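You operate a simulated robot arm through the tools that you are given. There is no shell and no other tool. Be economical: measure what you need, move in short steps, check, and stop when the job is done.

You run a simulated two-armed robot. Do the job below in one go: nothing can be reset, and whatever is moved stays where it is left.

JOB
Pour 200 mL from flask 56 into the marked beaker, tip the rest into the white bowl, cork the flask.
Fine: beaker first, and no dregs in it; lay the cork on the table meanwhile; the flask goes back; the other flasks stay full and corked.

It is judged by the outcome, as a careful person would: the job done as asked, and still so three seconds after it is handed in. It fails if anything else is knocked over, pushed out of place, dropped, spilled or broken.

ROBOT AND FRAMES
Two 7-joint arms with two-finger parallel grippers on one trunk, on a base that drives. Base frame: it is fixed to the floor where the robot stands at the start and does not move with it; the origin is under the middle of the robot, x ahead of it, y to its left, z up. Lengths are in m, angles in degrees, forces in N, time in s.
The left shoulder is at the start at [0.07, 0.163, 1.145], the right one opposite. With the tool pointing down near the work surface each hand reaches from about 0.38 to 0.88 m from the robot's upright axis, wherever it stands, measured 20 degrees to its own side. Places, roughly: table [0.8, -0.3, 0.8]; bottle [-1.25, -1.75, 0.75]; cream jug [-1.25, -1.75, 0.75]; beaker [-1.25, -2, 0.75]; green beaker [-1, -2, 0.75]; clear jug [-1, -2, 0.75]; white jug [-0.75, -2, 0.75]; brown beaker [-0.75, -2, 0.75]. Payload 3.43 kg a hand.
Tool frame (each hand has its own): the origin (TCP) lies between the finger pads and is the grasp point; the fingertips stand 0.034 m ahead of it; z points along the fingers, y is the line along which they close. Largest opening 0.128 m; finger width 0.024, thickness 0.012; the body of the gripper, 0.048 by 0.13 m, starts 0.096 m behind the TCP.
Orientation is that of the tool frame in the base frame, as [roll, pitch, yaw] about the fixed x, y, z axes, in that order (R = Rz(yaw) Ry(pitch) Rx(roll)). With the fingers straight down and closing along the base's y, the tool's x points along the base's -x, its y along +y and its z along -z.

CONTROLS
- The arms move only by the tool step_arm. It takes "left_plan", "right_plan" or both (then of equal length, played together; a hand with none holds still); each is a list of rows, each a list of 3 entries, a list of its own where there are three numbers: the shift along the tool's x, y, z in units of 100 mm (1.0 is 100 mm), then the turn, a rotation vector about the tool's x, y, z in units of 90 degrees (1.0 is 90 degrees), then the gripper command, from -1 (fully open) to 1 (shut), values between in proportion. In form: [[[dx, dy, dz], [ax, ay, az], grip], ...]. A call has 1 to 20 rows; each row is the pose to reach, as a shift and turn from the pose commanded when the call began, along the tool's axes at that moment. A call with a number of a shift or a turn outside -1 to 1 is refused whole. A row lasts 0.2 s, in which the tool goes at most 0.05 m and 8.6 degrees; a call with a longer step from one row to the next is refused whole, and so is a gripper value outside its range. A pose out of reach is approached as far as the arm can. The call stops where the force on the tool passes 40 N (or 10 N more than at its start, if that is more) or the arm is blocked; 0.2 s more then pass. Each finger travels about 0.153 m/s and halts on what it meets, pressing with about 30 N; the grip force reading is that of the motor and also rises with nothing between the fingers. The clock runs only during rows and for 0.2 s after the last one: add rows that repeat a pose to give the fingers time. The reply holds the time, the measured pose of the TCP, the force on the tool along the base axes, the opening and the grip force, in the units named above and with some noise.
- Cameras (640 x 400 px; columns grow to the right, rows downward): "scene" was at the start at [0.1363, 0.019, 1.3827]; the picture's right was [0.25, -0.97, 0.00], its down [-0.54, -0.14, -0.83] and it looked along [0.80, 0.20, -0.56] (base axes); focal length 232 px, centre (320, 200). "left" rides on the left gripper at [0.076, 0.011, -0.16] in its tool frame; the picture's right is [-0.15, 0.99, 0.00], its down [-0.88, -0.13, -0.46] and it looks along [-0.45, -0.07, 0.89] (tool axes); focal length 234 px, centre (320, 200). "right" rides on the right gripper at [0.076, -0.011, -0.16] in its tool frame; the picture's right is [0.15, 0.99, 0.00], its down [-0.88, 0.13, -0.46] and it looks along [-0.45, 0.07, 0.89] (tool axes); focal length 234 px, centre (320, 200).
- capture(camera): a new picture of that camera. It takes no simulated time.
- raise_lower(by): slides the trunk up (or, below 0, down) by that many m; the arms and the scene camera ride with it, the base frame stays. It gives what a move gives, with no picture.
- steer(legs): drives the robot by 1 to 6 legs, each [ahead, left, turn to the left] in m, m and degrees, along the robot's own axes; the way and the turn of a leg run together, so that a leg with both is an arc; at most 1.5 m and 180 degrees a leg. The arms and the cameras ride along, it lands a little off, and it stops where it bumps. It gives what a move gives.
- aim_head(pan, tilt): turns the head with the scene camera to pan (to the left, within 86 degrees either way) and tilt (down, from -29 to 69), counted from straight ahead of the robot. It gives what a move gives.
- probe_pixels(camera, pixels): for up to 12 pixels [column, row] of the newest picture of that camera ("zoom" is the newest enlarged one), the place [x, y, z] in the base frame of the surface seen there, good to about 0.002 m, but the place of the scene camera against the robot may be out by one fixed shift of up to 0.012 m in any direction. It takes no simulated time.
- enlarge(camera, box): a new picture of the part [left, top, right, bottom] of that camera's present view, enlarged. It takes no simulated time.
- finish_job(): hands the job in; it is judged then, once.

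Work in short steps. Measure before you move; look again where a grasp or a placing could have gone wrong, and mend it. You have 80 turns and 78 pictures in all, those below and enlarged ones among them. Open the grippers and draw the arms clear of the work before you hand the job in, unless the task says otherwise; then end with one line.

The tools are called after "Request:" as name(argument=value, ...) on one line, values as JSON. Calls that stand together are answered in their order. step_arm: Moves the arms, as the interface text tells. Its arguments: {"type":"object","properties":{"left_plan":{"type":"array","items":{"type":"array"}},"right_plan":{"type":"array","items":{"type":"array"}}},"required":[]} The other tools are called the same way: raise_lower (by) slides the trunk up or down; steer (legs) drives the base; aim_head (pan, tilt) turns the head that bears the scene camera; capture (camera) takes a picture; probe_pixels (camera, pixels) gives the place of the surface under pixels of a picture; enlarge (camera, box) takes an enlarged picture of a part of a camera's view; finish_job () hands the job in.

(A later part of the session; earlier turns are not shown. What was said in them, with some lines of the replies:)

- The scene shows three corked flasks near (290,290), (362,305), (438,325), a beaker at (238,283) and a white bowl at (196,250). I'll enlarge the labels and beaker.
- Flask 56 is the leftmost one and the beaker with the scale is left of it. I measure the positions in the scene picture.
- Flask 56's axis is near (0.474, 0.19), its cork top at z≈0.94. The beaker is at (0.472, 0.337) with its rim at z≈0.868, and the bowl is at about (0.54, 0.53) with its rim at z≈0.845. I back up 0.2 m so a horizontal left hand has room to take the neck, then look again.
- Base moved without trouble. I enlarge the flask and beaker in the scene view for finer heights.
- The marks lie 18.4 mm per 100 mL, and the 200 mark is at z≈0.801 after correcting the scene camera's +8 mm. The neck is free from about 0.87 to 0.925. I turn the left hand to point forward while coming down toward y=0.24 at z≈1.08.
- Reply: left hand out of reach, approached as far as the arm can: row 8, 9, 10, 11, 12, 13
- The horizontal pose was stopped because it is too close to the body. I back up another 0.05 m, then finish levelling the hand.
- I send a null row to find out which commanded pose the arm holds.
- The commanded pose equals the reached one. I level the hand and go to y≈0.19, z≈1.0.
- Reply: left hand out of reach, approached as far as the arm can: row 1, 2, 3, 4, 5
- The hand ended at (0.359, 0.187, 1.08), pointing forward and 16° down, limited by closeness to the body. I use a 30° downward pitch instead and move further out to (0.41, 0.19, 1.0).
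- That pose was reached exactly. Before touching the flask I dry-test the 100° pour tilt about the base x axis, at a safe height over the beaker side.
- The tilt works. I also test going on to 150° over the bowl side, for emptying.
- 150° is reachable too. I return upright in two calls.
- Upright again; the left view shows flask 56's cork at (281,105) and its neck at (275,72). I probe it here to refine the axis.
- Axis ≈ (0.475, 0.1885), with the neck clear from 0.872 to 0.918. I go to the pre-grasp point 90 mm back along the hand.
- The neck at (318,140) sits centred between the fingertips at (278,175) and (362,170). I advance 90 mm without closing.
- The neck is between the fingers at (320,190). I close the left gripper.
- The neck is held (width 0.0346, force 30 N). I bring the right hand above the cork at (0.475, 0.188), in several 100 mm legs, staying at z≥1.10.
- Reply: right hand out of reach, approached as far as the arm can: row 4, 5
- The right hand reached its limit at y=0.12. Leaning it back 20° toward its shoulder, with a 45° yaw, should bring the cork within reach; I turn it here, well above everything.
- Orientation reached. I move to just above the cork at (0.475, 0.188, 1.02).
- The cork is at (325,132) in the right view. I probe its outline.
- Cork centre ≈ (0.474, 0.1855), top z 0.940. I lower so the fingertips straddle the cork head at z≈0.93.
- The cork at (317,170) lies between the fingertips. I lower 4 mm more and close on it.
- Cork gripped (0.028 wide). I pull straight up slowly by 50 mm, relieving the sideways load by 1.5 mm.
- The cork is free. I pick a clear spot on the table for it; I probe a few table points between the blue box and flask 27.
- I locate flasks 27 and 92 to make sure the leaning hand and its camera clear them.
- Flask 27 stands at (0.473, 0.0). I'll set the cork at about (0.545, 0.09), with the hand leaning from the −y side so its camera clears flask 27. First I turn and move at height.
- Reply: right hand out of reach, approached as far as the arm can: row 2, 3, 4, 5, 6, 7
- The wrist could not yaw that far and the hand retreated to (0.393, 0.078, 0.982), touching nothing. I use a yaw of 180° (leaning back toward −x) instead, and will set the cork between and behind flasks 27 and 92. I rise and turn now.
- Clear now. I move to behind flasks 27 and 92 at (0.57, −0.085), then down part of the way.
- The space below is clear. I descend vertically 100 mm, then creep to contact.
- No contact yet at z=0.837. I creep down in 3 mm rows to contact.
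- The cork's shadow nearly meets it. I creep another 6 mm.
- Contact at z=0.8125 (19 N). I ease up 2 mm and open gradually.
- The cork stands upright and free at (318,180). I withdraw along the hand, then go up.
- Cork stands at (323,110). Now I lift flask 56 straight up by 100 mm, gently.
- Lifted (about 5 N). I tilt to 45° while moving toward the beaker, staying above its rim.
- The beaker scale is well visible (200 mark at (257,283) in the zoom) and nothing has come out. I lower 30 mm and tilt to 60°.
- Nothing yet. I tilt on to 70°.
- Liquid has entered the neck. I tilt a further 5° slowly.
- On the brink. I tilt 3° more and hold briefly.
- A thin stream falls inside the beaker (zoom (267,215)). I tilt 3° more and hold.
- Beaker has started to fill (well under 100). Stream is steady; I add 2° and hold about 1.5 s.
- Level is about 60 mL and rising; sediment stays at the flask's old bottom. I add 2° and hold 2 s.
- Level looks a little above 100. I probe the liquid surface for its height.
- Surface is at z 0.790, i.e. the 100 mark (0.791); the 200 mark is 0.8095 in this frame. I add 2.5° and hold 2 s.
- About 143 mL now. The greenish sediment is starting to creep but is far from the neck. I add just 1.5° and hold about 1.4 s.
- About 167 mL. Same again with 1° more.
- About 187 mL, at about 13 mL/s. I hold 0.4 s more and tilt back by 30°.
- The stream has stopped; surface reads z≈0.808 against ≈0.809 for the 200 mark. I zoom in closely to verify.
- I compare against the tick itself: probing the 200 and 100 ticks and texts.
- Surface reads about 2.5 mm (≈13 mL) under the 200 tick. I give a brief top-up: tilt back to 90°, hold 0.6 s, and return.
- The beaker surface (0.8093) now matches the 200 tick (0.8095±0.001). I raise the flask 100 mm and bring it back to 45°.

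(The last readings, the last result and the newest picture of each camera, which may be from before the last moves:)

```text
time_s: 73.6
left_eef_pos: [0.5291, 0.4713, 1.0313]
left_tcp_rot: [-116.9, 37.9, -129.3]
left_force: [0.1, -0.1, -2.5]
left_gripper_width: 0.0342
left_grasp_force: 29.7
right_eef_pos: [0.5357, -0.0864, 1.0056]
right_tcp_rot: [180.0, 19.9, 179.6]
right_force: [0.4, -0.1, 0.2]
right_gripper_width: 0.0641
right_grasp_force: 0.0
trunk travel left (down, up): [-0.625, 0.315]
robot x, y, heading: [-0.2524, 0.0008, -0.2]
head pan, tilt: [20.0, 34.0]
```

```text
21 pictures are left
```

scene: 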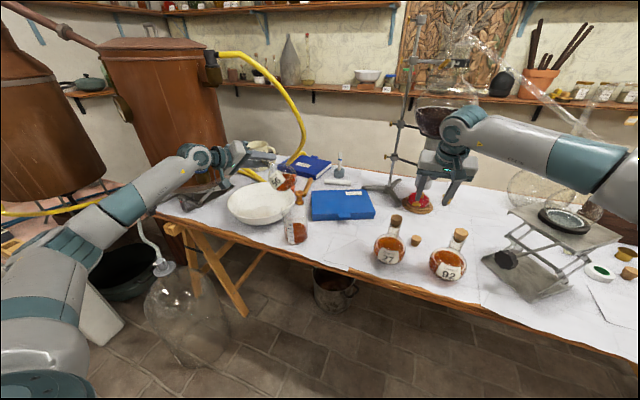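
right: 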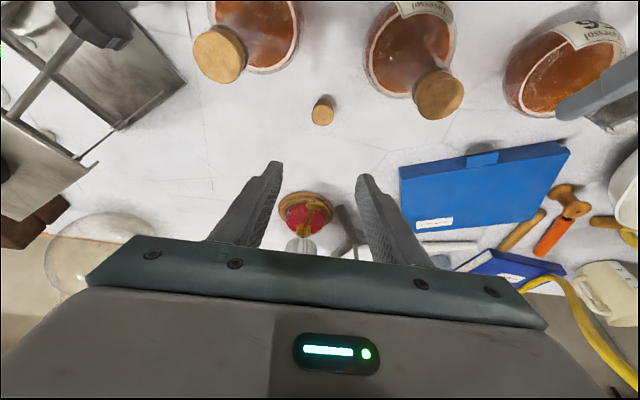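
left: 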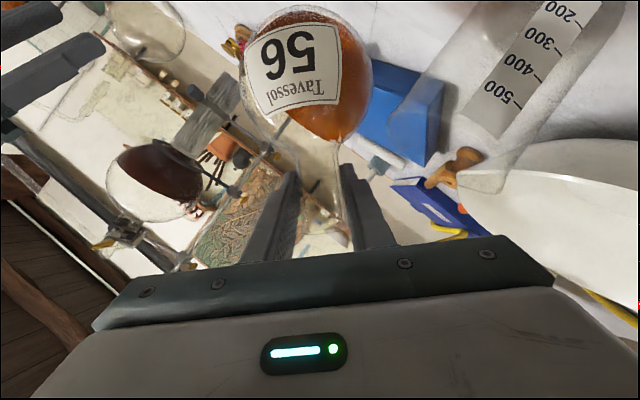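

The flask is over the bowl. I lower 80 mm and tilt to 80°.

Request:
step_arm(left_plan=[[[0.08, 0.09, 0.045], [0.0278, 0, -0.048], 1], [[0.16, 0.19, 0.09], [0.0555, 0, -0.096], 1], [[0.25, 0.28, 0.14], [0.0833, 0, -0.144], 1], [[0.33, 0.38, 0.19], [0.111, 0, -0.192], 1], [[0.41, 0.47, 0.236], [0.139, 0, -0.24], 1], [[0.49, 0.566, 0.283], [0.167, 0, -0.289], 1], [[0.49, 0.566, 0.283], [0.1944, 0, -0.3368], 1], [[0.49, 0.566, 0.283], [0.1944, 0, -0.3368], 1]])

Request:
step_arm(left_plan=[[[0, 0, 0], [0.0222, 0, -0.0385], 1], [[0, 0, 0], [0.0444, 0, -0.077], 1], [[0, 0, 0], [0.0667, 0, -0.1155], 1], [[0, 0, 0], [0.0667, 0, -0.1155], 1], [[0, 0, 0], [0.0667, 0, -0.1155], 1], [[0, 0, 0], [0.0667, 0, -0.1155], 1]])

Request:
enlarge(camera="scene", box=[210, 140, 338, 240])

```text
time_s: 75.4
left_eef_pos: [0.5296, 0.473, 0.953]
left_tcp_rot: [-95.1, 8.9, -120.6]
left_force: [-0.4, -0.6, -2.8]
left_gripper_width: 0.0342
left_grasp_force: 30.0
right_eef_pos: [0.5346, -0.0873, 1.0048]
right_tcp_rot: [179.9, 19.7, 179.7]
right_force: [0.0, 0.2, 0.4]
right_gripper_width: 0.0641
right_grasp_force: 0.1
trunk travel left (down, up): [-0.625, 0.315]
robot x, y, heading: [-0.249, -0.0005, -0.1]
head pan, tilt: [20.0, 34.0]
```

```text
time_s: 76.8
left_eef_pos: [0.5292, 0.4711, 0.953]
left_tcp_rot: [-89.0, -1.3, -120.1]
left_force: [-0.5, -0.3, -3.1]
left_gripper_width: 0.0343
left_grasp_force: 30.2
right_eef_pos: [0.5354, -0.0863, 1.0048]
right_tcp_rot: [180.0, 19.8, 179.7]
right_force: [-1.3, -0.7, 0.4]
right_gripper_width: 0.0639
right_grasp_force: 0.1
trunk travel left (down, up): [-0.625, 0.315]
robot x, y, heading: [-0.2513, 0.0041, -0.1]
head pan, tilt: [20.0, 34.0]
```

```text
4.00 times, centred on (274, 190) of scene
```

zoom: 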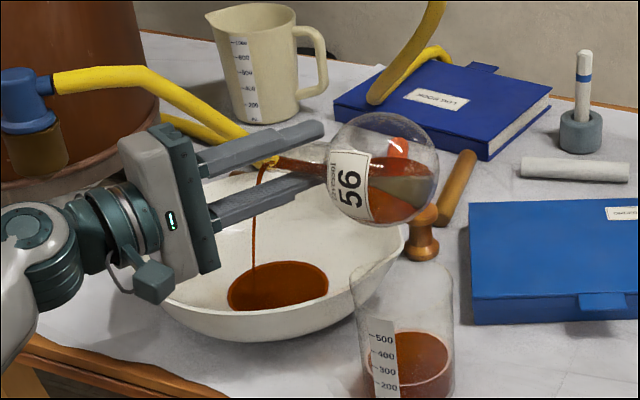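

Pouring nicely into the bowl. I go on to 115° gradually.

Request:
step_arm(left_plan=[[[0, 0, 0], [0.011, 0, -0.019], 1], [[0, 0, 0], [0.022, 0, -0.038], 1], [[0, 0, 0], [0.033, 0, -0.057], 1], [[0, 0, 0], [0.044, 0, -0.076], 1], [[0, 0, 0], [0.055, 0, -0.096], 1], [[0, 0, 0], [0.066, 0, -0.115], 1], [[0, 0, 0], [0.077, 0, -0.134], 1], [[0, 0, 0], [0.088, 0, -0.153], 1], [[0, 0, 0], [0.1, 0, -0.173], 1], [[0, 0, 0], [0.11, 0, -0.192], 1], [[0, 0, 0], [0.122, 0, -0.212], 1], [[0, 0, 0], [0.133, 0, -0.231], 1], [[0, 0, 0], [0.133, 0, -0.231], 1], [[0, 0, 0], [0.133, 0, -0.231], 1], [[0, 0, 0], [0.133, 0, -0.231], 1]])

Request:
enlarge(camera="scene", box=[210, 140, 338, 240])

```text
time_s: 80.0
left_eef_pos: [0.5288, 0.4717, 0.9541]
left_tcp_rot: [-76.5, -22.0, -122.7]
left_force: [-0.5, 0.0, -1.8]
left_gripper_width: 0.0342
left_grasp_force: 30.1
right_eef_pos: [0.5359, -0.0869, 1.0055]
right_tcp_rot: [179.8, 19.8, 179.7]
right_force: [0.3, -0.5, 0.4]
right_gripper_width: 0.0642
right_grasp_force: 0.0
trunk travel left (down, up): [-0.625, 0.315]
robot x, y, heading: [-0.2525, 0.0006, 0.0]
head pan, tilt: [20.0, 34.0]
```

```text
4.00 times, centred on (274, 190) of scene
```

zoom: 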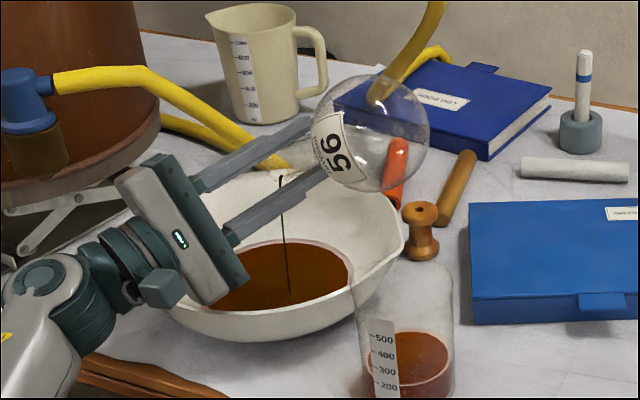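

Nearly empty, only a dark thread of dregs. I raise 60 mm and tilt to about 145° to drain.

Request:
step_arm(left_plan=[[[0.05, -0.12, 0.03], [0, 0, 0], 1], [[0.1, -0.24, 0.06], [0.02, 0, -0.035], 1], [[0.16, -0.38, 0.09], [0.055, 0, -0.096], 1], [[0.228, -0.54, 0.13], [0.09, 0, -0.156], 1], [[0.228, -0.54, 0.13], [0.13, 0, -0.225], 1], [[0.228, -0.54, 0.13], [0.1667, 0, -0.2887], 1], [[0.228, -0.54, 0.13], [0.1667, 0, -0.2887], 1], [[0.228, -0.54, 0.13], [0.1667, 0, -0.2887], 1], [[0.228, -0.54, 0.13], [0.1667, 0, -0.2887], 1], [[0.228, -0.54, 0.13], [0.1667, 0, -0.2887], 1], [[0.228, -0.54, 0.13], [0.1667, 0, -0.2887], 1], [[0.228, -0.54, 0.13], [0.1667, 0, -0.2887], 1], [[0.228, -0.54, 0.13], [0.1667, 0, -0.2887], 1], [[0.228, -0.54, 0.13], [0.1667, 0, -0.2887], 1], [[0.228, -0.54, 0.13], [0.1667, 0, -0.2887], 1], [[0.228, -0.54, 0.13], [0.1667, 0, -0.2887], 1]])

Request:
enlarge(camera="scene", box=[210, 140, 338, 240])

```text
time_s: 83.4
left_eef_pos: [0.5285, 0.472, 1.013]
left_tcp_rot: [-53.8, -45.5, -135.8]
left_force: [-0.2, 0.3, -1.9]
left_gripper_width: 0.0339
left_grasp_force: 29.9
right_eef_pos: [0.5355, -0.0873, 1.0048]
right_tcp_rot: [179.9, 19.7, 179.7]
right_force: [0.0, 0.2, -1.0]
right_gripper_width: 0.064
right_grasp_force: 0.1
trunk travel left (down, up): [-0.625, 0.315]
robot x, y, heading: [-0.249, -0.0033, -0.1]
head pan, tilt: [20.0, 34.0]
```

```text
4.00 times, centred on (274, 190) of scene
```

zoom: 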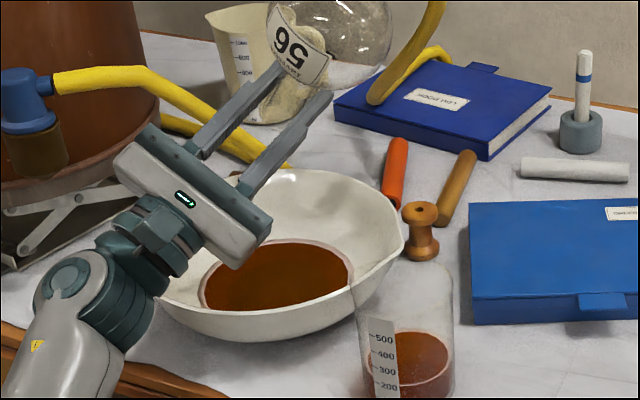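

The flask is drained. To keep any drip out of the beaker I turn it fully upright here, over the bowl.

Request:
step_arm(left_plan=[[[0, 0, 0], [-0.0406, 0, 0.0702], 1], [[0, 0, 0], [-0.0811, 0, 0.1405], 1], [[0, 0, 0], [-0.1217, 0, 0.2107], 1], [[0, 0, 0], [-0.1622, 0, 0.281], 1], [[0, 0, 0], [-0.2028, 0, 0.3512], 1], [[0, 0, 0], [-0.2434, 0, 0.4214], 1], [[0, 0, 0], [-0.2839, 0, 0.4917], 1], [[0, 0, 0], [-0.3245, 0, 0.5619], 1], [[0, 0, 0], [-0.365, 0, 0.6322], 1], [[0, 0, 0], [-0.4056, 0, 0.7024], 1], [[0, 0, 0], [-0.4056, 0, 0.7024], 1]])

Request:
step_arm(left_plan=[[[-0.01, -0.03, -0.004], [-0.0406, 0, 0.0702], 1], [[-0.02, -0.06, -0.01], [-0.0811, 0, 0.1405], 1], [[-0.02, -0.09, -0.013], [-0.1217, 0, 0.2107], 1], [[-0.03, -0.12, -0.018], [-0.1622, 0, 0.281], 1], [[-0.04, -0.15, -0.022], [-0.2028, 0, 0.3512], 1], [[-0.05, -0.18, -0.026], [-0.2434, 0, 0.4214], 1], [[-0.055, -0.21, -0.03], [-0.2839, 0, 0.4917], 1], [[-0.06, -0.24, -0.035], [-0.3245, 0, 0.5619], 1], [[-0.07, -0.27, -0.04], [-0.365, 0, 0.6322], 1], [[-0.076, -0.287, -0.044], [-0.4056, 0, 0.7024], 1], [[-0.076, -0.287, -0.044], [-0.4056, 0, 0.7024], 1]])

Request:
capture(camera="scene")

```text
time_s: 85.8
left_eef_pos: [0.5287, 0.4714, 1.0122]
left_tcp_rot: [-99.0, 15.1, -121.3]
left_force: [-0.2, -0.2, -2.2]
left_gripper_width: 0.034
left_grasp_force: 30.1
right_eef_pos: [0.5358, -0.0863, 1.005]
right_tcp_rot: [179.9, 19.8, 179.8]
right_force: [0.3, -0.9, 0.2]
right_gripper_width: 0.0642
right_grasp_force: 0.0
trunk travel left (down, up): [-0.625, 0.315]
robot x, y, heading: [-0.2489, -0.0007, -0.2]
head pan, tilt: [20.0, 34.0]
```

```text
time_s: 88.2
left_eef_pos: [0.5288, 0.4715, 1.0426]
left_tcp_rot: [179.0, 60.0, 179.3]
left_force: [0.2, -0.1, -0.8]
left_gripper_width: 0.034
left_grasp_force: 29.8
right_eef_pos: [0.5357, -0.0859, 1.0052]
right_tcp_rot: [180.0, 19.8, 179.7]
right_force: [0.4, 0.5, -0.7]
right_gripper_width: 0.0639
right_grasp_force: 0.1
trunk travel left (down, up): [-0.625, 0.315]
robot x, y, heading: [-0.25, 0.0026, -0.0]
head pan, tilt: [20.0, 34.0]
```

```text
17 pictures are left
```

scene: 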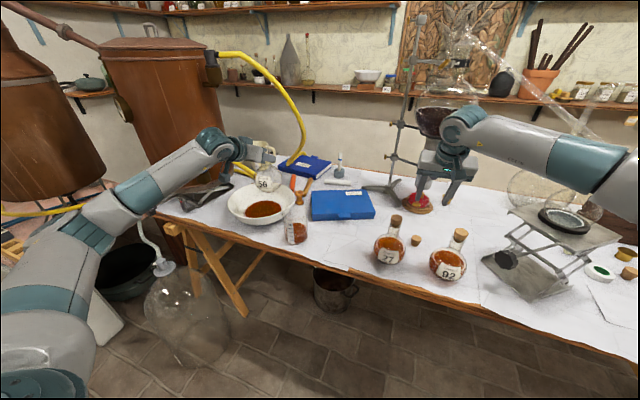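

Upright and empty. I carry it around behind the beaker (x≈0.585) back above its place.

Request:
step_arm(left_plan=[[[-0.09, -0.3, 0.16], [0, 0, 0], 1], [[-0.18, -0.62, 0.32], [0, 0, 0], 1], [[-0.275, -0.95, 0.476], [0, 0, 0], 1], [[-0.275, -0.95, 0.476], [0, 0, 0], 1]])

Request:
step_arm(left_plan=[[[0, -0.32, 0], [0, 0, 0], 1], [[0, -0.64, 0], [0, 0, 0], 1], [[0, -0.95, 0], [0, 0, 0], 1], [[0, -0.95, 0], [0, 0, 0], 1]])

Request:
step_arm(left_plan=[[[0.1, -0.31, -0.17], [0, 0, 0], 1], [[0.2, -0.62, -0.35], [0, 0, 0], 1], [[0.3, -0.93, -0.52], [0, 0, 0], 1], [[0.3, -0.93, -0.52], [0, 0, 0], 1]])

Request:
step_arm(left_plan=[[[0.23, 0, -0.07], [0, 0, 0], 1], [[0.47, 0, -0.15], [0, 0, 0], 1], [[0.706, 0, -0.222], [0, 0, 0], 1], [[0.706, 0, -0.222], [0, 0, 0], 1], [[0.706, 0, -0.222], [0, 0, 0], 1]])

```text
time_s: 89.2
left_eef_pos: [0.5838, 0.3745, 1.0421]
left_tcp_rot: [179.3, 60.1, 179.5]
left_force: [-0.1, 1.1, -0.8]
left_gripper_width: 0.0338
left_grasp_force: 30.2
right_eef_pos: [0.5351, -0.0873, 1.0052]
right_tcp_rot: [-180.0, 19.9, 179.8]
right_force: [0.1, -0.9, -0.6]
right_gripper_width: 0.0641
right_grasp_force: 0.0
trunk travel left (down, up): [-0.625, 0.315]
robot x, y, heading: [-0.2529, 0.0002, -0.4]
head pan, tilt: [20.0, 34.0]
```

```text
time_s: 90.2
left_eef_pos: [0.5829, 0.2807, 1.0421]
left_tcp_rot: [179.3, 60.0, 179.4]
left_force: [-0.2, 0.4, -1.2]
left_gripper_width: 0.0341
left_grasp_force: 30.1
right_eef_pos: [0.5362, -0.0866, 1.0049]
right_tcp_rot: [180.0, 19.9, 179.9]
right_force: [0.0, -0.1, -0.2]
right_gripper_width: 0.064
right_grasp_force: 0.1
trunk travel left (down, up): [-0.625, 0.315]
robot x, y, heading: [-0.2506, 0.0005, 0.1]
head pan, tilt: [20.0, 34.0]
```

```text
time_s: 91.2
left_eef_pos: [0.5218, 0.1876, 1.0393]
left_tcp_rot: [179.4, 60.0, 179.5]
left_force: [0.4, 0.0, -1.4]
left_gripper_width: 0.0339
left_grasp_force: 30.4
right_eef_pos: [0.5365, -0.0863, 1.005]
right_tcp_rot: [-180.0, 19.8, 179.8]
right_force: [0.5, -0.4, 0.4]
right_gripper_width: 0.0641
right_grasp_force: 0.2
trunk travel left (down, up): [-0.625, 0.315]
robot x, y, heading: [-0.25, 0.0031, -0.2]
head pan, tilt: [20.0, 34.0]
```

```text
time_s: 92.4
left_eef_pos: [0.4685, 0.1875, 0.9894]
left_tcp_rot: [179.4, 60.0, 179.4]
left_force: [-0.1, -0.2, -1.4]
left_gripper_width: 0.0339
left_grasp_force: 29.7
right_eef_pos: [0.537, -0.0871, 1.0048]
right_tcp_rot: [179.9, 19.8, 179.7]
right_force: [-0.6, 0.2, -0.8]
right_gripper_width: 0.0639
right_grasp_force: 0.2
trunk travel left (down, up): [-0.625, 0.315]
robot x, y, heading: [-0.2517, -0.003, -0.2]
head pan, tilt: [20.0, 34.0]
```

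Above its spot. I lower 90 mm, then creep until it touches.

Request:
step_arm(left_plan=[[[0.2, 0, 0.115], [0, 0, 0], 1], [[0.4, 0, 0.23], [0, 0, 0], 1], [[0.58, 0, 0.335], [0, 0, 0], 1], [[0.7, 0, 0.404], [0, 0, 0], 1], [[0.78, 0, 0.45], [0, 0, 0], 1], [[0.78, 0, 0.45], [0, 0, 0], 1]])

Request:
step_arm(left_plan=[[[0.013, 0, 0.0075], [0, 0, 0], 1], [[0.026, 0, 0.015], [0, 0, 0], 1], [[0.044, 0, 0.025], [0, 0, 0], 1], [[0.061, 0, 0.035], [0, 0, 0], 1]])

Request:
capture(camera="left")

```text
time_s: 93.8
left_eef_pos: [0.47, 0.1917, 0.9016]
left_tcp_rot: [179.4, 60.1, 179.4]
left_force: [-0.2, 0.0, -1.5]
left_gripper_width: 0.034
left_grasp_force: 30.1
right_eef_pos: [0.536, -0.0853, 1.0066]
right_tcp_rot: [-179.9, 19.8, 179.8]
right_force: [-0.2, -0.9, 0.7]
right_gripper_width: 0.0637
right_grasp_force: 0.0
trunk travel left (down, up): [-0.625, 0.315]
robot x, y, heading: [-0.251, 0.0001, -0.2]
head pan, tilt: [20.0, 34.0]
```

```text
time_s: 94.8
left_eef_pos: [0.4694, 0.1881, 0.8942]
left_tcp_rot: [179.2, 60.0, 179.3]
left_force: [0.5, -0.9, 0.2]
left_gripper_width: 0.0338
left_grasp_force: 30.3
right_eef_pos: [0.5368, -0.0871, 1.0055]
right_tcp_rot: [180.0, 19.9, 179.6]
right_force: [0.7, -0.7, 0.5]
right_gripper_width: 0.0639
right_grasp_force: 0.0
trunk travel left (down, up): [-0.625, 0.315]
robot x, y, heading: [-0.2535, 0.0012, 0.1]
head pan, tilt: [20.0, 34.0]
```

```text
16 pictures are left
```

left: 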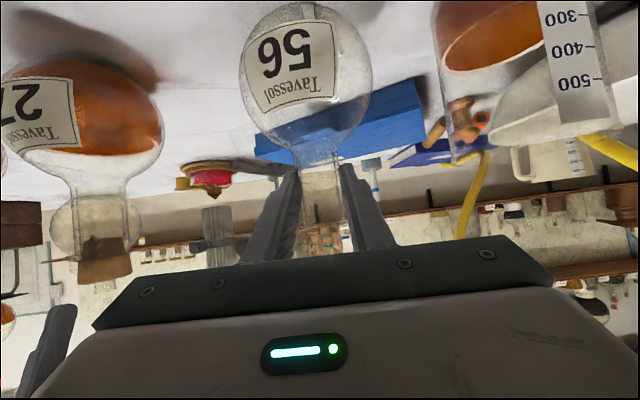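

Nearly down. I creep 3 mm more in 1 mm rows.

Request:
step_arm(left_plan=[[[0.009, 0, 0.005], [0, 0, 0], 1], [[0.017, 0, 0.01], [0, 0, 0], 1], [[0.026, 0, 0.015], [0, 0, 0], 1], [[0.026, 0, 0.015], [0, 0, 0], 1]])

```text
time_s: 95.8
left_eef_pos: [0.469, 0.1892, 0.894]
left_tcp_rot: [179.1, 60.1, 179.3]
left_force: [0.9, 2.4, 10.2]
left_gripper_width: 0.0342
left_grasp_force: 29.8
right_eef_pos: [0.5347, -0.0863, 1.0061]
right_tcp_rot: [180.0, 19.9, 179.7]
right_force: [0.2, -0.9, -0.2]
right_gripper_width: 0.0639
right_grasp_force: 0.0
trunk travel left (down, up): [-0.625, 0.315]
robot x, y, heading: [-0.2504, -0.0004, -0.0]
head pan, tilt: [20.0, 34.0]
```

Flask is seated (10 N). I let go briefly so it settles flat and regrip; the right hand retraces its path down to the cork.

Request:
step_arm(left_plan=[[[0, 0, 0], [0, 0, 0], 0.35], [[0, 0, 0], [0, 0, 0], 0.35], [[0, 0, 0], [0, 0, 0], 0.35], [[0, 0, 0], [0, 0, 0], 0.6], [[0, 0, 0], [0, 0, 0], 1], [[0, 0, 0], [0, 0, 0], 1]])

Request:
step_arm(right_plan=[[[0.11, 0, 0.31], [0, 0, 0], 0], [[0.23, 0, 0.62], [0, 0, 0], 0], [[0.342, 0, 0.94], [0, 0, 0], 0], [[0.342, 0, 0.94], [0, 0, 0], 0]])

Request:
step_arm(right_plan=[[[0, 0, 0.3], [0, 0, 0], 0], [[0, 0, 0.6], [0, 0, 0], 0], [[0, 0, 0.85], [0, 0, 0], 0], [[0, 0, 1.0], [0, 0, 0], 0], [[0, 0, 1.0], [0, 0, 0], 0]])

Request:
capture(camera="right")

Request:
enlarge(camera="scene", box=[270, 180, 370, 260])

```text
time_s: 97.2
left_eef_pos: [0.4699, 0.1887, 0.8923]
left_tcp_rot: [179.2, 59.8, 179.4]
left_force: [-0.1, 0.0, 0.1]
left_gripper_width: 0.0341
left_grasp_force: 29.6
right_eef_pos: [0.5363, -0.0881, 1.0064]
right_tcp_rot: [179.9, 19.8, 179.7]
right_force: [0.4, 0.4, -0.1]
right_gripper_width: 0.064
right_grasp_force: 0.0
trunk travel left (down, up): [-0.625, 0.315]
robot x, y, heading: [-0.2499, 0.0014, 0.2]
head pan, tilt: [20.0, 34.0]
```

```text
time_s: 98.2
left_eef_pos: [0.4688, 0.1891, 0.8919]
left_tcp_rot: [179.2, 60.0, 179.3]
left_force: [-0.6, -0.3, -0.4]
left_gripper_width: 0.034
left_grasp_force: 30.1
right_eef_pos: [0.5354, -0.0857, 0.9052]
right_tcp_rot: [179.9, 19.8, 179.8]
right_force: [0.0, -0.9, 0.1]
right_gripper_width: 0.064
right_grasp_force: 0.2
trunk travel left (down, up): [-0.625, 0.315]
robot x, y, heading: [-0.2456, 0.0034, -0.0]
head pan, tilt: [20.0, 34.0]
```

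```text
time_s: 99.4
left_eef_pos: [0.4685, 0.1896, 0.8941]
left_tcp_rot: [179.1, 59.9, 179.3]
left_force: [0.0, 0.5, 0.4]
left_gripper_width: 0.0341
left_grasp_force: 30.2
right_eef_pos: [0.5712, -0.0881, 0.8121]
right_tcp_rot: [-180.0, 20.0, 179.9]
right_force: [0.3, 0.0, -0.4]
right_gripper_width: 0.064
right_grasp_force: 0.0
trunk travel left (down, up): [-0.625, 0.315]
robot x, y, heading: [-0.2477, 0.0032, -0.1]
head pan, tilt: [20.0, 34.0]
```

```text
15 pictures are left
```

right: 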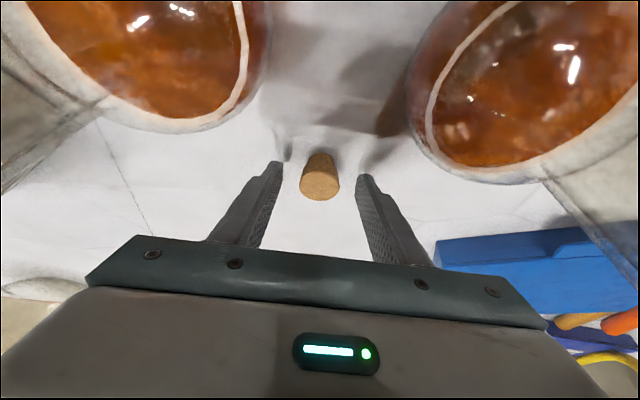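

```text
5.00 times, centred on (320, 220) of scene
```

zoom: 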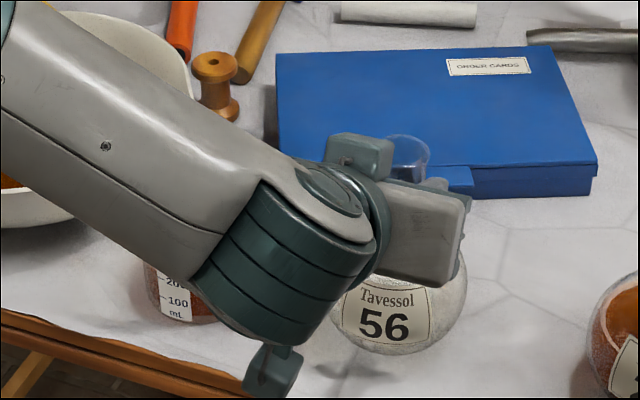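

Everything as left. I close on the cork and lift it straight up in two steps.

Request:
step_arm(right_plan=[[[0, 0, 0], [0, 0, 0], 0.3], [[0, 0, 0], [0, 0, 0], 0.6], [[0, 0, 0], [0, 0, 0], 1], [[0, 0, 0], [0, 0, 0], 1], [[-0.034, 0, -0.094], [0, 0, 0], 1], [[-0.12, 0, -0.33], [0, 0, 0], 1], [[-0.23, 0, -0.63], [0, 0, 0], 1], [[-0.342, 0, -0.94], [0, 0, 0], 1]])

Request:
step_arm(right_plan=[[[-0.11, 0, -0.3], [0, 0, 0], 1], [[-0.22, 0, -0.6], [0, 0, 0], 1], [[-0.342, 0, -0.94], [0, 0, 0], 1], [[-0.342, 0, -0.94], [0, 0, 0], 1]])

Request:
enlarge(camera="right", box=[240, 120, 400, 220])

```text
time_s: 101.2
left_eef_pos: [0.468, 0.189, 0.8931]
left_tcp_rot: [179.2, 59.9, 179.3]
left_force: [-0.2, -0.2, 0.2]
left_gripper_width: 0.0338
left_grasp_force: 29.6
right_eef_pos: [0.5715, -0.086, 0.9123]
right_tcp_rot: [-180.0, 19.9, 179.8]
right_force: [-0.9, -0.8, -0.2]
right_gripper_width: 0.029
right_grasp_force: 30.0
trunk travel left (down, up): [-0.625, 0.315]
robot x, y, heading: [-0.2496, 0.0025, 0.1]
head pan, tilt: [20.0, 34.0]
```

```text
time_s: 102.2
left_eef_pos: [0.4707, 0.1895, 0.8924]
left_tcp_rot: [179.1, 59.8, 179.3]
left_force: [0.5, 0.5, -0.7]
left_gripper_width: 0.0342
left_grasp_force: 29.9
right_eef_pos: [0.5719, -0.088, 1.0126]
right_tcp_rot: [179.9, 19.7, 179.9]
right_force: [0.2, 0.3, 0.5]
right_gripper_width: 0.0293
right_grasp_force: 29.8
trunk travel left (down, up): [-0.625, 0.315]
robot x, y, heading: [-0.2484, 0.001, -0.2]
head pan, tilt: [20.0, 34.0]
```

```text
4.00 times, centred on (320, 170) of right
```

zoom: 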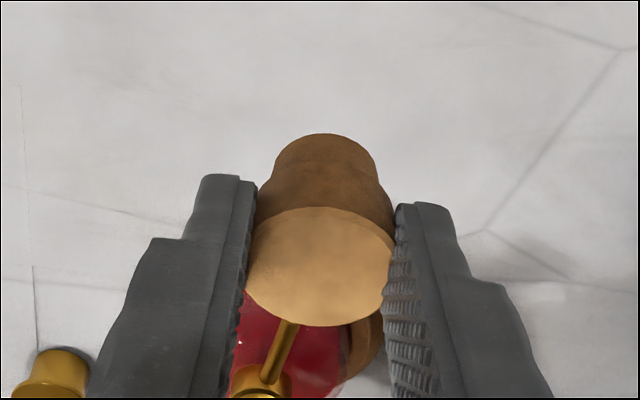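

Cork held as before. I bring it back toward the flask at height, turning to the earlier 45° yaw.

Request:
step_arm(right_plan=[[[0.23, 0.13, -0.3], [0, 0, 0], 1], [[0.46, 0.27, -0.6], [0, 0, 0], 1], [[0.688, 0.4, -0.889], [0, 0, 0], 1]])

Request:
step_arm(right_plan=[[[0.04, 0.15, -0.03], [-0.0285, 0, -0.078], 1], [[0.08, 0.3, -0.07], [-0.057, 0, -0.157], 1], [[0.12, 0.45, -0.1], [-0.0855, 0, -0.235], 1], [[0.17, 0.6, -0.13], [-0.114, 0, -0.313], 1], [[0.21, 0.75, -0.17], [-0.1425, 0, -0.392], 1], [[0.248, 0.9, -0.197], [-0.171, 0, -0.47], 1], [[0.248, 0.9, -0.197], [-0.171, 0, -0.47], 1]])

```text
time_s: 103.0
left_eef_pos: [0.4687, 0.189, 0.8914]
left_tcp_rot: [179.2, 59.9, 179.3]
left_force: [0.1, -0.1, -1.1]
left_gripper_width: 0.0341
left_grasp_force: 29.7
right_eef_pos: [0.4756, -0.0459, 1.0755]
right_tcp_rot: [180.0, 19.9, 179.7]
right_force: [-0.1, 0.0, 0.2]
right_gripper_width: 0.0291
right_grasp_force: 30.4
trunk travel left (down, up): [-0.625, 0.315]
robot x, y, heading: [-0.2554, 0.0024, -0.3]
head pan, tilt: [20.0, 34.0]
```

```text
time_s: 104.6
left_eef_pos: [0.4696, 0.1879, 0.8924]
left_tcp_rot: [179.2, 59.9, 179.2]
left_force: [-1.1, 0.9, 0.3]
left_gripper_width: 0.0342
left_grasp_force: 30.0
right_eef_pos: [0.4454, 0.0455, 1.0839]
right_tcp_rot: [179.8, 20.1, -135.2]
right_force: [0.0, 0.2, 0.0]
right_gripper_width: 0.0299
right_grasp_force: 29.8
trunk travel left (down, up): [-0.625, 0.315]
robot x, y, heading: [-0.2521, -0.0011, 0.1]
head pan, tilt: [20.0, 34.0]
```

Good. I go to above the flask mouth at z≈1.034 and look.

Request:
step_arm(right_plan=[[[-0.23, 0.19, 0.24], [0, 0, 0], 1], [[-0.462, 0.389, 0.487], [0, 0, 0], 1]])

Request:
step_arm(right_plan=[[[-0.21, 0.2, 0.18], [0, 0, 0], 1], [[-0.43, 0.403, 0.37], [0, 0, 0], 1], [[-0.43, 0.403, 0.37], [0, 0, 0], 1]])

Request:
enlarge(camera="right", box=[240, 80, 400, 220])

Request:
enlarge(camera="scene", box=[300, 165, 380, 225])

```text
time_s: 105.2
left_eef_pos: [0.4707, 0.1897, 0.8923]
left_tcp_rot: [179.2, 59.9, 179.4]
left_force: [0.2, 0.3, 0.0]
left_gripper_width: 0.0342
left_grasp_force: 29.5
right_eef_pos: [0.4605, 0.1154, 1.0532]
right_tcp_rot: [179.9, 19.8, -135.3]
right_force: [0.0, 0.2, -0.1]
right_gripper_width: 0.0297
right_grasp_force: 29.9
trunk travel left (down, up): [-0.625, 0.315]
robot x, y, heading: [-0.2494, 0.0011, 0.1]
head pan, tilt: [20.0, 34.0]
```

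```text
time_s: 106.0
left_eef_pos: [0.4707, 0.1877, 0.8929]
left_tcp_rot: [179.1, 59.8, 179.2]
left_force: [0.7, -0.5, -0.3]
left_gripper_width: 0.034
left_grasp_force: 30.3
right_eef_pos: [0.4699, 0.181, 1.0346]
right_tcp_rot: [179.7, 20.0, -135.4]
right_force: [-0.2, 0.0, 0.5]
right_gripper_width: 0.0302
right_grasp_force: 30.0
trunk travel left (down, up): [-0.625, 0.315]
robot x, y, heading: [-0.2513, 0.0006, -0.2]
head pan, tilt: [20.0, 34.0]
```

```text
2.86 times, centred on (320, 150) of right
```

zoom: 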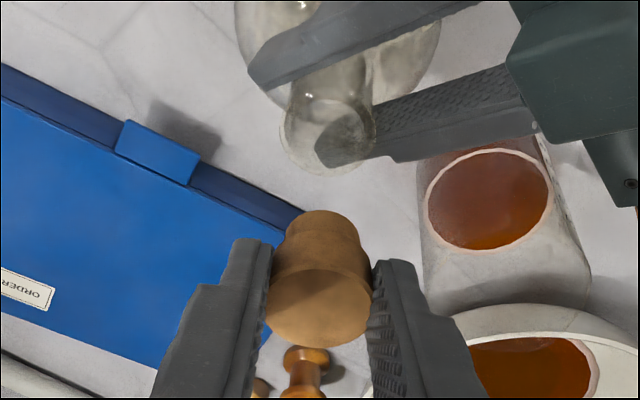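

```text
6.67 times, centred on (340, 195) of scene
```

zoom: 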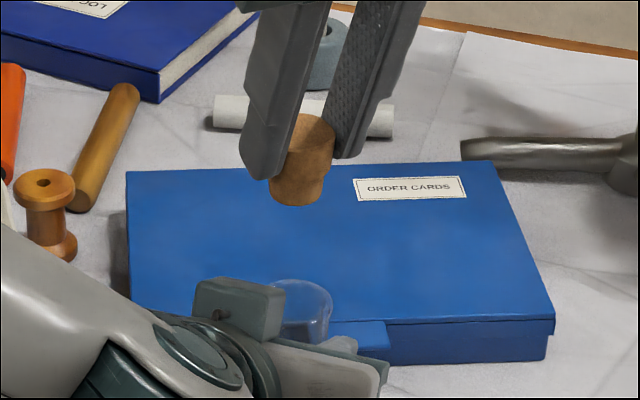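

I need exact alignment, so I capture the right view and probe the cork's top and the mouth.

Request:
capture(camera="right")

Request:
probe_pixels(camera="right", pixels=[[322, 180], [322, 196], [337, 188], [338, 132], [369, 126], [367, 117], [360, 140], [340, 124], [352, 139], [308, 188], [312, 162], [328, 160]])

```text
10 pictures are left
```

right: 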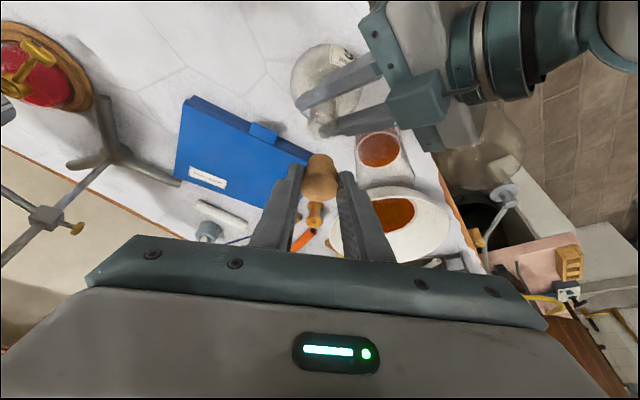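

```text
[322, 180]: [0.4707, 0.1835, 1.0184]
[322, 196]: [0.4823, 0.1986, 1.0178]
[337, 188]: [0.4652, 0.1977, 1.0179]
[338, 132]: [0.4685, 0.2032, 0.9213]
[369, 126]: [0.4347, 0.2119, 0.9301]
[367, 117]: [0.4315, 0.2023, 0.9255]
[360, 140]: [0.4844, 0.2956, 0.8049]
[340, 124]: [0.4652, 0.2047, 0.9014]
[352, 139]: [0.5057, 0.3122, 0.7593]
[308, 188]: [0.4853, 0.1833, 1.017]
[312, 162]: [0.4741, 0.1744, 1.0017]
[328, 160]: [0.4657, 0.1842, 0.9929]
```

The cork is level (top z≈1.018), axis ≈ (0.4755, 0.1905). I probe the mouth rim near (307,127), (323,140), (339,128).

Request:
probe_pixels(camera="right", pixels=[[307, 126], [308, 128], [308, 130], [310, 133], [315, 138], [323, 140], [323, 139], [330, 138], [335, 135], [338, 130], [339, 128], [312, 136]])

Request:
enlarge(camera="right", box=[295, 100, 351, 150])

```text
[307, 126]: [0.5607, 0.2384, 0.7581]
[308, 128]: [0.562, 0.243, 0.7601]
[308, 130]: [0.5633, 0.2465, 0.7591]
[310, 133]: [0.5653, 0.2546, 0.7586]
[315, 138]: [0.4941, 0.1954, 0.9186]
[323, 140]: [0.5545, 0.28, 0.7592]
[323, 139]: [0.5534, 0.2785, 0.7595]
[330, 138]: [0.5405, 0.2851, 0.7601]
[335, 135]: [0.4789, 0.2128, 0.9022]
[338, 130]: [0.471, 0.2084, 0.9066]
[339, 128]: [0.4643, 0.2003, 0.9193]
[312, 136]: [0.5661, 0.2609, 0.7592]
```

```text
8.00 times, centred on (323, 125) of right
```

zoom: 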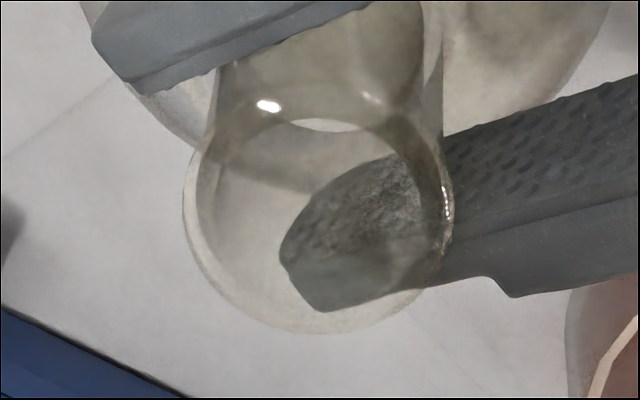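

Mouth centre works out to ≈ (0.4765, 0.187), rim z≈0.919, so the cork needs about (+1, −3) mm. I shift and lower 40 mm, leaving the cork end ~20 mm above the rim.

Request:
step_arm(right_plan=[[[0.05, -0.028, 0.12], [0, 0, 0], 1], [[0.1, -0.028, 0.25], [0, 0, 0], 1], [[0.15, -0.028, 0.371], [0, 0, 0], 1], [[0.15, -0.028, 0.371], [0, 0, 0], 1]])

Request:
enlarge(camera="right", box=[270, 110, 370, 210])

Request:
enlarge(camera="scene", box=[310, 180, 370, 220])

```text
time_s: 107.0
left_eef_pos: [0.4704, 0.1884, 0.8931]
left_tcp_rot: [179.2, 59.8, 179.3]
left_force: [0.3, -0.4, -0.5]
left_gripper_width: 0.0341
left_grasp_force: 30.0
right_eef_pos: [0.4709, 0.178, 0.994]
right_tcp_rot: [179.9, 20.0, -135.2]
right_force: [-0.1, 0.6, 0.9]
right_gripper_width: 0.03
right_grasp_force: 29.5
trunk travel left (down, up): [-0.625, 0.315]
robot x, y, heading: [-0.2493, 0.0008, -0.1]
head pan, tilt: [20.0, 34.0]
```

```text
4.00 times, centred on (320, 160) of right
```

zoom: 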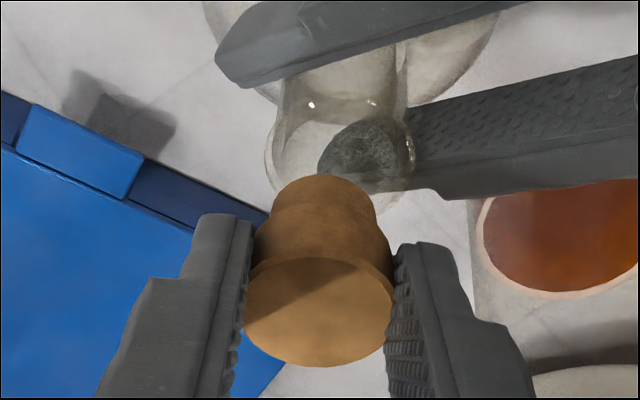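

```text
10.00 times, centred on (340, 200) of scene
```

zoom: 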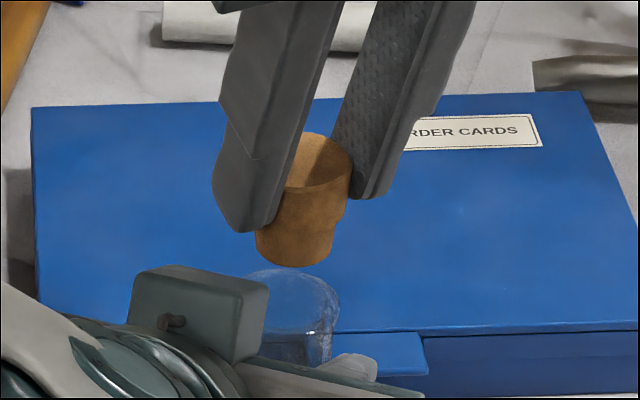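

In the right zoom the mouth centre (340) sits about 2 mm to the +tool-y side of the cork's line (328). I shift 1.9 mm and lower 22 mm in small rows to the rim.

Request:
step_arm(right_plan=[[[0.0, 0.019, 0.0], [0, 0, 0], 1], [[0.017, 0.019, 0.047], [0, 0, 0], 1], [[0.034, 0.019, 0.094], [0, 0, 0], 1], [[0.051, 0.019, 0.141], [0, 0, 0], 1], [[0.065, 0.019, 0.179], [0, 0, 0], 1], [[0.075, 0.019, 0.207], [0, 0, 0], 1], [[0.075, 0.019, 0.207], [0, 0, 0], 1]])

Request:
enlarge(camera="right", box=[270, 110, 370, 210])

```text
time_s: 108.6
left_eef_pos: [0.4706, 0.1878, 0.8925]
left_tcp_rot: [179.2, 59.9, 179.3]
left_force: [-0.6, -0.6, 0.5]
left_gripper_width: 0.034
left_grasp_force: 30.0
right_eef_pos: [0.4699, 0.1789, 0.9704]
right_tcp_rot: [179.7, 19.9, -135.4]
right_force: [-0.5, 0.7, -0.5]
right_gripper_width: 0.0299
right_grasp_force: 30.2
trunk travel left (down, up): [-0.625, 0.315]
robot x, y, heading: [-0.2515, 0.0024, 0.3]
head pan, tilt: [20.0, 34.0]
```

```text
4.00 times, centred on (320, 160) of right
```

zoom: 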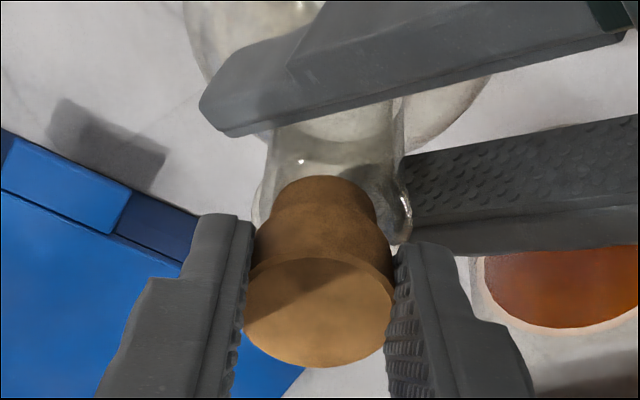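

Cork end (325) and mouth (331) now nearly coincide, with no contact force. I nudge 0.8 mm and press down toward the original depth in small rows.

Request:
step_arm(right_plan=[[[0.007, 0.008, 0.019], [0, 0, 0], 1], [[0.014, 0.008, 0.038], [0, 0, 0], 1], [[0.021, 0.008, 0.056], [0, 0, 0], 1], [[0.027, 0.008, 0.075], [0, 0, 0], 1], [[0.034, 0.008, 0.094], [0, 0, 0], 1], [[0.041, 0.008, 0.113], [0, 0, 0], 1], [[0.046, 0.008, 0.127], [0, 0, 0], 1]])

Request:
enlarge(camera="right", box=[270, 110, 370, 210])

```text
time_s: 110.2
left_eef_pos: [0.4689, 0.1882, 0.8927]
left_tcp_rot: [179.2, 59.8, 179.2]
left_force: [1.1, -0.5, -0.3]
left_gripper_width: 0.0338
left_grasp_force: 29.8
right_eef_pos: [0.4686, 0.1791, 0.9576]
right_tcp_rot: [179.7, 20.0, -135.3]
right_force: [-0.1, 0.7, 0.0]
right_gripper_width: 0.0298
right_grasp_force: 29.7
trunk travel left (down, up): [-0.625, 0.315]
robot x, y, heading: [-0.2472, 0.0033, -0.3]
head pan, tilt: [20.0, 34.0]
```

```text
4.00 times, centred on (320, 160) of right
```

zoom: 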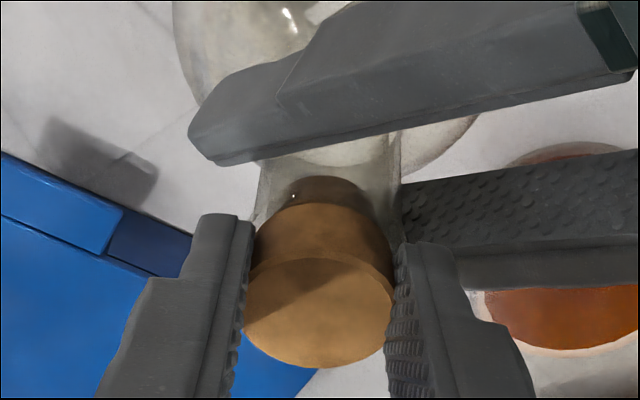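

The cork is in the neck without resistance. I press further, up to 5 mm.

Request:
step_arm(right_plan=[[[0.005, 0, 0.014], [0, 0, 0], 1], [[0.01, 0, 0.028], [0, 0, 0], 1], [[0.014, 0, 0.038], [0, 0, 0], 1], [[0.017, 0, 0.047], [0, 0, 0], 1], [[0.017, 0, 0.047], [0, 0, 0], 1]])

```text
time_s: 111.4
left_eef_pos: [0.4686, 0.189, 0.8937]
left_tcp_rot: [179.0, 59.9, 179.3]
left_force: [13.1, 1.3, -15.4]
left_gripper_width: 0.0342
left_grasp_force: 29.4
right_eef_pos: [0.4687, 0.1787, 0.9542]
right_tcp_rot: [179.8, 20.2, -135.1]
right_force: [-10.9, -0.6, 33.7]
right_gripper_width: 0.0299
right_grasp_force: 30.1
trunk travel left (down, up): [-0.625, 0.315]
robot x, y, heading: [-0.2466, 0.001, -0.1]
head pan, tilt: [20.0, 34.0]
```

Seated firmly (34 N at z 0.954, cork top ≈ the original height). I open the right hand and withdraw along its axis.

Request:
step_arm(right_plan=[[[0.012, 0, 0.033], [0, 0, 0], 1], [[0.012, 0, 0.033], [0, 0, 0], 0.4], [[0.012, 0, 0.033], [0, 0, 0], 0.2], [[0.012, 0, 0.033], [0, 0, 0], 0.0], [[0.012, 0, 0.033], [0, 0, 0], 0.0]])

Request:
step_arm(right_plan=[[[0, 0, -0.2], [0, 0, 0], 0], [[0, 0, -0.5], [0, 0, 0], 0], [[0, 0, -1.0], [0, 0, 0], 0], [[0, 0, -1.0], [0, 0, 0], 0]])

Request:
enlarge(camera="scene", box=[300, 180, 380, 240])

```text
time_s: 112.6
left_eef_pos: [0.4678, 0.1893, 0.8945]
left_tcp_rot: [179.0, 60.0, 179.3]
left_force: [-19.0, 19.1, 2.9]
left_gripper_width: 0.0343
left_grasp_force: 29.9
right_eef_pos: [0.4709, 0.1758, 0.9508]
right_tcp_rot: [-179.9, 20.0, -135.5]
right_force: [16.5, -24.3, 10.7]
right_gripper_width: 0.0475
right_grasp_force: 0.1
trunk travel left (down, up): [-0.625, 0.315]
robot x, y, heading: [-0.2515, 0.0032, -0.2]
head pan, tilt: [20.0, 34.0]
```

```text
time_s: 113.6
left_eef_pos: [0.4702, 0.1875, 0.8933]
left_tcp_rot: [179.4, 59.9, 179.3]
left_force: [-0.6, -0.2, 2.1]
left_gripper_width: 0.034
left_grasp_force: 30.0
right_eef_pos: [0.444, 0.1563, 1.0414]
right_tcp_rot: [179.8, 19.9, -135.2]
right_force: [-0.6, -0.3, -0.2]
right_gripper_width: 0.064
right_grasp_force: 0.1
trunk travel left (down, up): [-0.625, 0.315]
robot x, y, heading: [-0.2512, -0.0019, -0.2]
head pan, tilt: [20.0, 34.0]
```

```text
6.67 times, centred on (340, 210) of scene
```

zoom: 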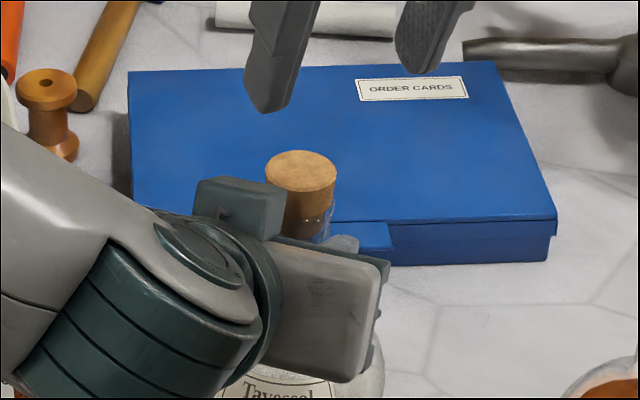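

The cork sits level in the neck. I move the right hand further off, then open the left hand and draw it back.

Request:
step_arm(right_plan=[[[0, 0, -0.4], [0, 0, 0], 0], [[0, 0, -0.8], [0, 0, 0], 0], [[0.2, 0, -1.0], [0, 0, 0], 0]])

Request:
step_arm(left_plan=[[[0, 0, 0], [0, 0, 0], 0.35], [[0, 0, 0], [0, 0, 0], 0.1], [[0, 0, 0], [0, 0, 0], 0.1], [[0, 0, -0.1], [0, 0, 0], 0.1], [[0, 0, -0.3], [0, 0, 0], 0.1], [[0, 0, -0.6], [0, 0, 0], 0.1], [[0, 0, -0.95], [0, 0, 0], 0.1], [[0, 0, -0.95], [0, 0, 0], 0.1]])

Request:
capture(camera="left")

```text
time_s: 114.4
left_eef_pos: [0.4703, 0.1882, 0.893]
left_tcp_rot: [179.0, 60.0, 179.2]
left_force: [-1.1, 1.0, 5.0]
left_gripper_width: 0.0342
left_grasp_force: 29.8
right_eef_pos: [0.4086, 0.1156, 1.13]
right_tcp_rot: [179.8, 20.0, -135.4]
right_force: [0.9, -0.1, -0.2]
right_gripper_width: 0.0641
right_grasp_force: 0.1
trunk travel left (down, up): [-0.625, 0.315]
robot x, y, heading: [-0.2484, -0.0019, -0.2]
head pan, tilt: [20.0, 34.0]
```

```text
time_s: 116.2
left_eef_pos: [0.3874, 0.1909, 0.9388]
left_tcp_rot: [179.3, 60.0, 179.3]
left_force: [-0.1, -0.2, -1.4]
left_gripper_width: 0.0576
left_grasp_force: 0.1
right_eef_pos: [0.4103, 0.117, 1.1294]
right_tcp_rot: [179.9, 19.8, -135.3]
right_force: [-0.2, -1.3, -0.1]
right_gripper_width: 0.0641
right_grasp_force: 0.1
trunk travel left (down, up): [-0.625, 0.315]
robot x, y, heading: [-0.2517, -0.0028, -0.4]
head pan, tilt: [20.0, 34.0]
```

```text
3 pictures are left
```

left: 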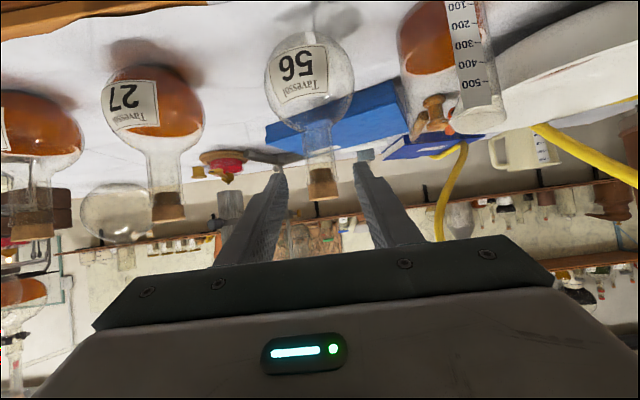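

Flask 56 stands corked and free. I back the robot 0.15 m so both arms are clear, then take a final look.

Request:
steer(legs=[[-0.15, 0, 0]])

Request:
step_arm(left_plan=[[[0, 0, 0], [0, 0, 0], -1], [[0, 0, 0], [0, 0, 0], -1], [[0, 0, 0], [0, 0, 0], -1]], right_plan=[[[0, 0, 0], [0, 0, 0], -1], [[0, 0, 0], [0, 0, 0], -1], [[0, 0, 0], [0, 0, 0], -1]])

Request:
capture(camera="scene")

```text
time_s: 117.6
left_eef_pos: [0.2364, 0.1918, 0.9409]
left_tcp_rot: [179.3, 59.9, 179.4]
left_force: [-0.6, -0.5, 0.3]
left_gripper_width: 0.0574
left_grasp_force: 0.0
right_eef_pos: [0.2586, 0.1179, 1.1287]
right_tcp_rot: [179.9, 20.0, -135.2]
right_force: [0.1, -0.3, 0.7]
right_gripper_width: 0.0642
right_grasp_force: 0.2
trunk travel left (down, up): [-0.625, 0.315]
robot x, y, heading: [-0.4005, 0.0046, -0.1]
head pan, tilt: [20.0, 34.0]
```

```text
time_s: 118.4
left_eef_pos: [0.237, 0.1909, 0.9399]
left_tcp_rot: [179.2, 60.0, 179.3]
left_force: [-0.6, -0.2, 0.2]
left_gripper_width: 0.128
left_grasp_force: 0.0
right_eef_pos: [0.2584, 0.1173, 1.13]
right_tcp_rot: [179.8, 19.8, -135.2]
right_force: [-0.3, 0.2, 0.8]
right_gripper_width: 0.1278
right_grasp_force: 0.1
trunk travel left (down, up): [-0.625, 0.315]
robot x, y, heading: [-0.3952, -0.0007, 0.2]
head pan, tilt: [20.0, 34.0]
```

```text
2 pictures are left
```

scene: 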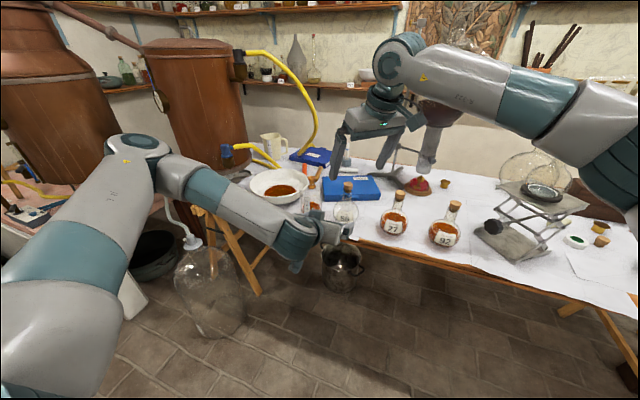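

The final view shows flask 56 corked in its place, liquid in the bowl, the beaker standing, and flasks 27 and 92 full and corked. Both arms are clear and open, so I hand the job in.

Request:
finish_job()

```text
The job is handed in.
```

The job is handed in: about 200 mL (my reading was 195–200) from flask 56 is in the marked beaker, poured first and with no dregs seen in it. The rest is in the white bowl, and flask 56 is corked and back in its place.
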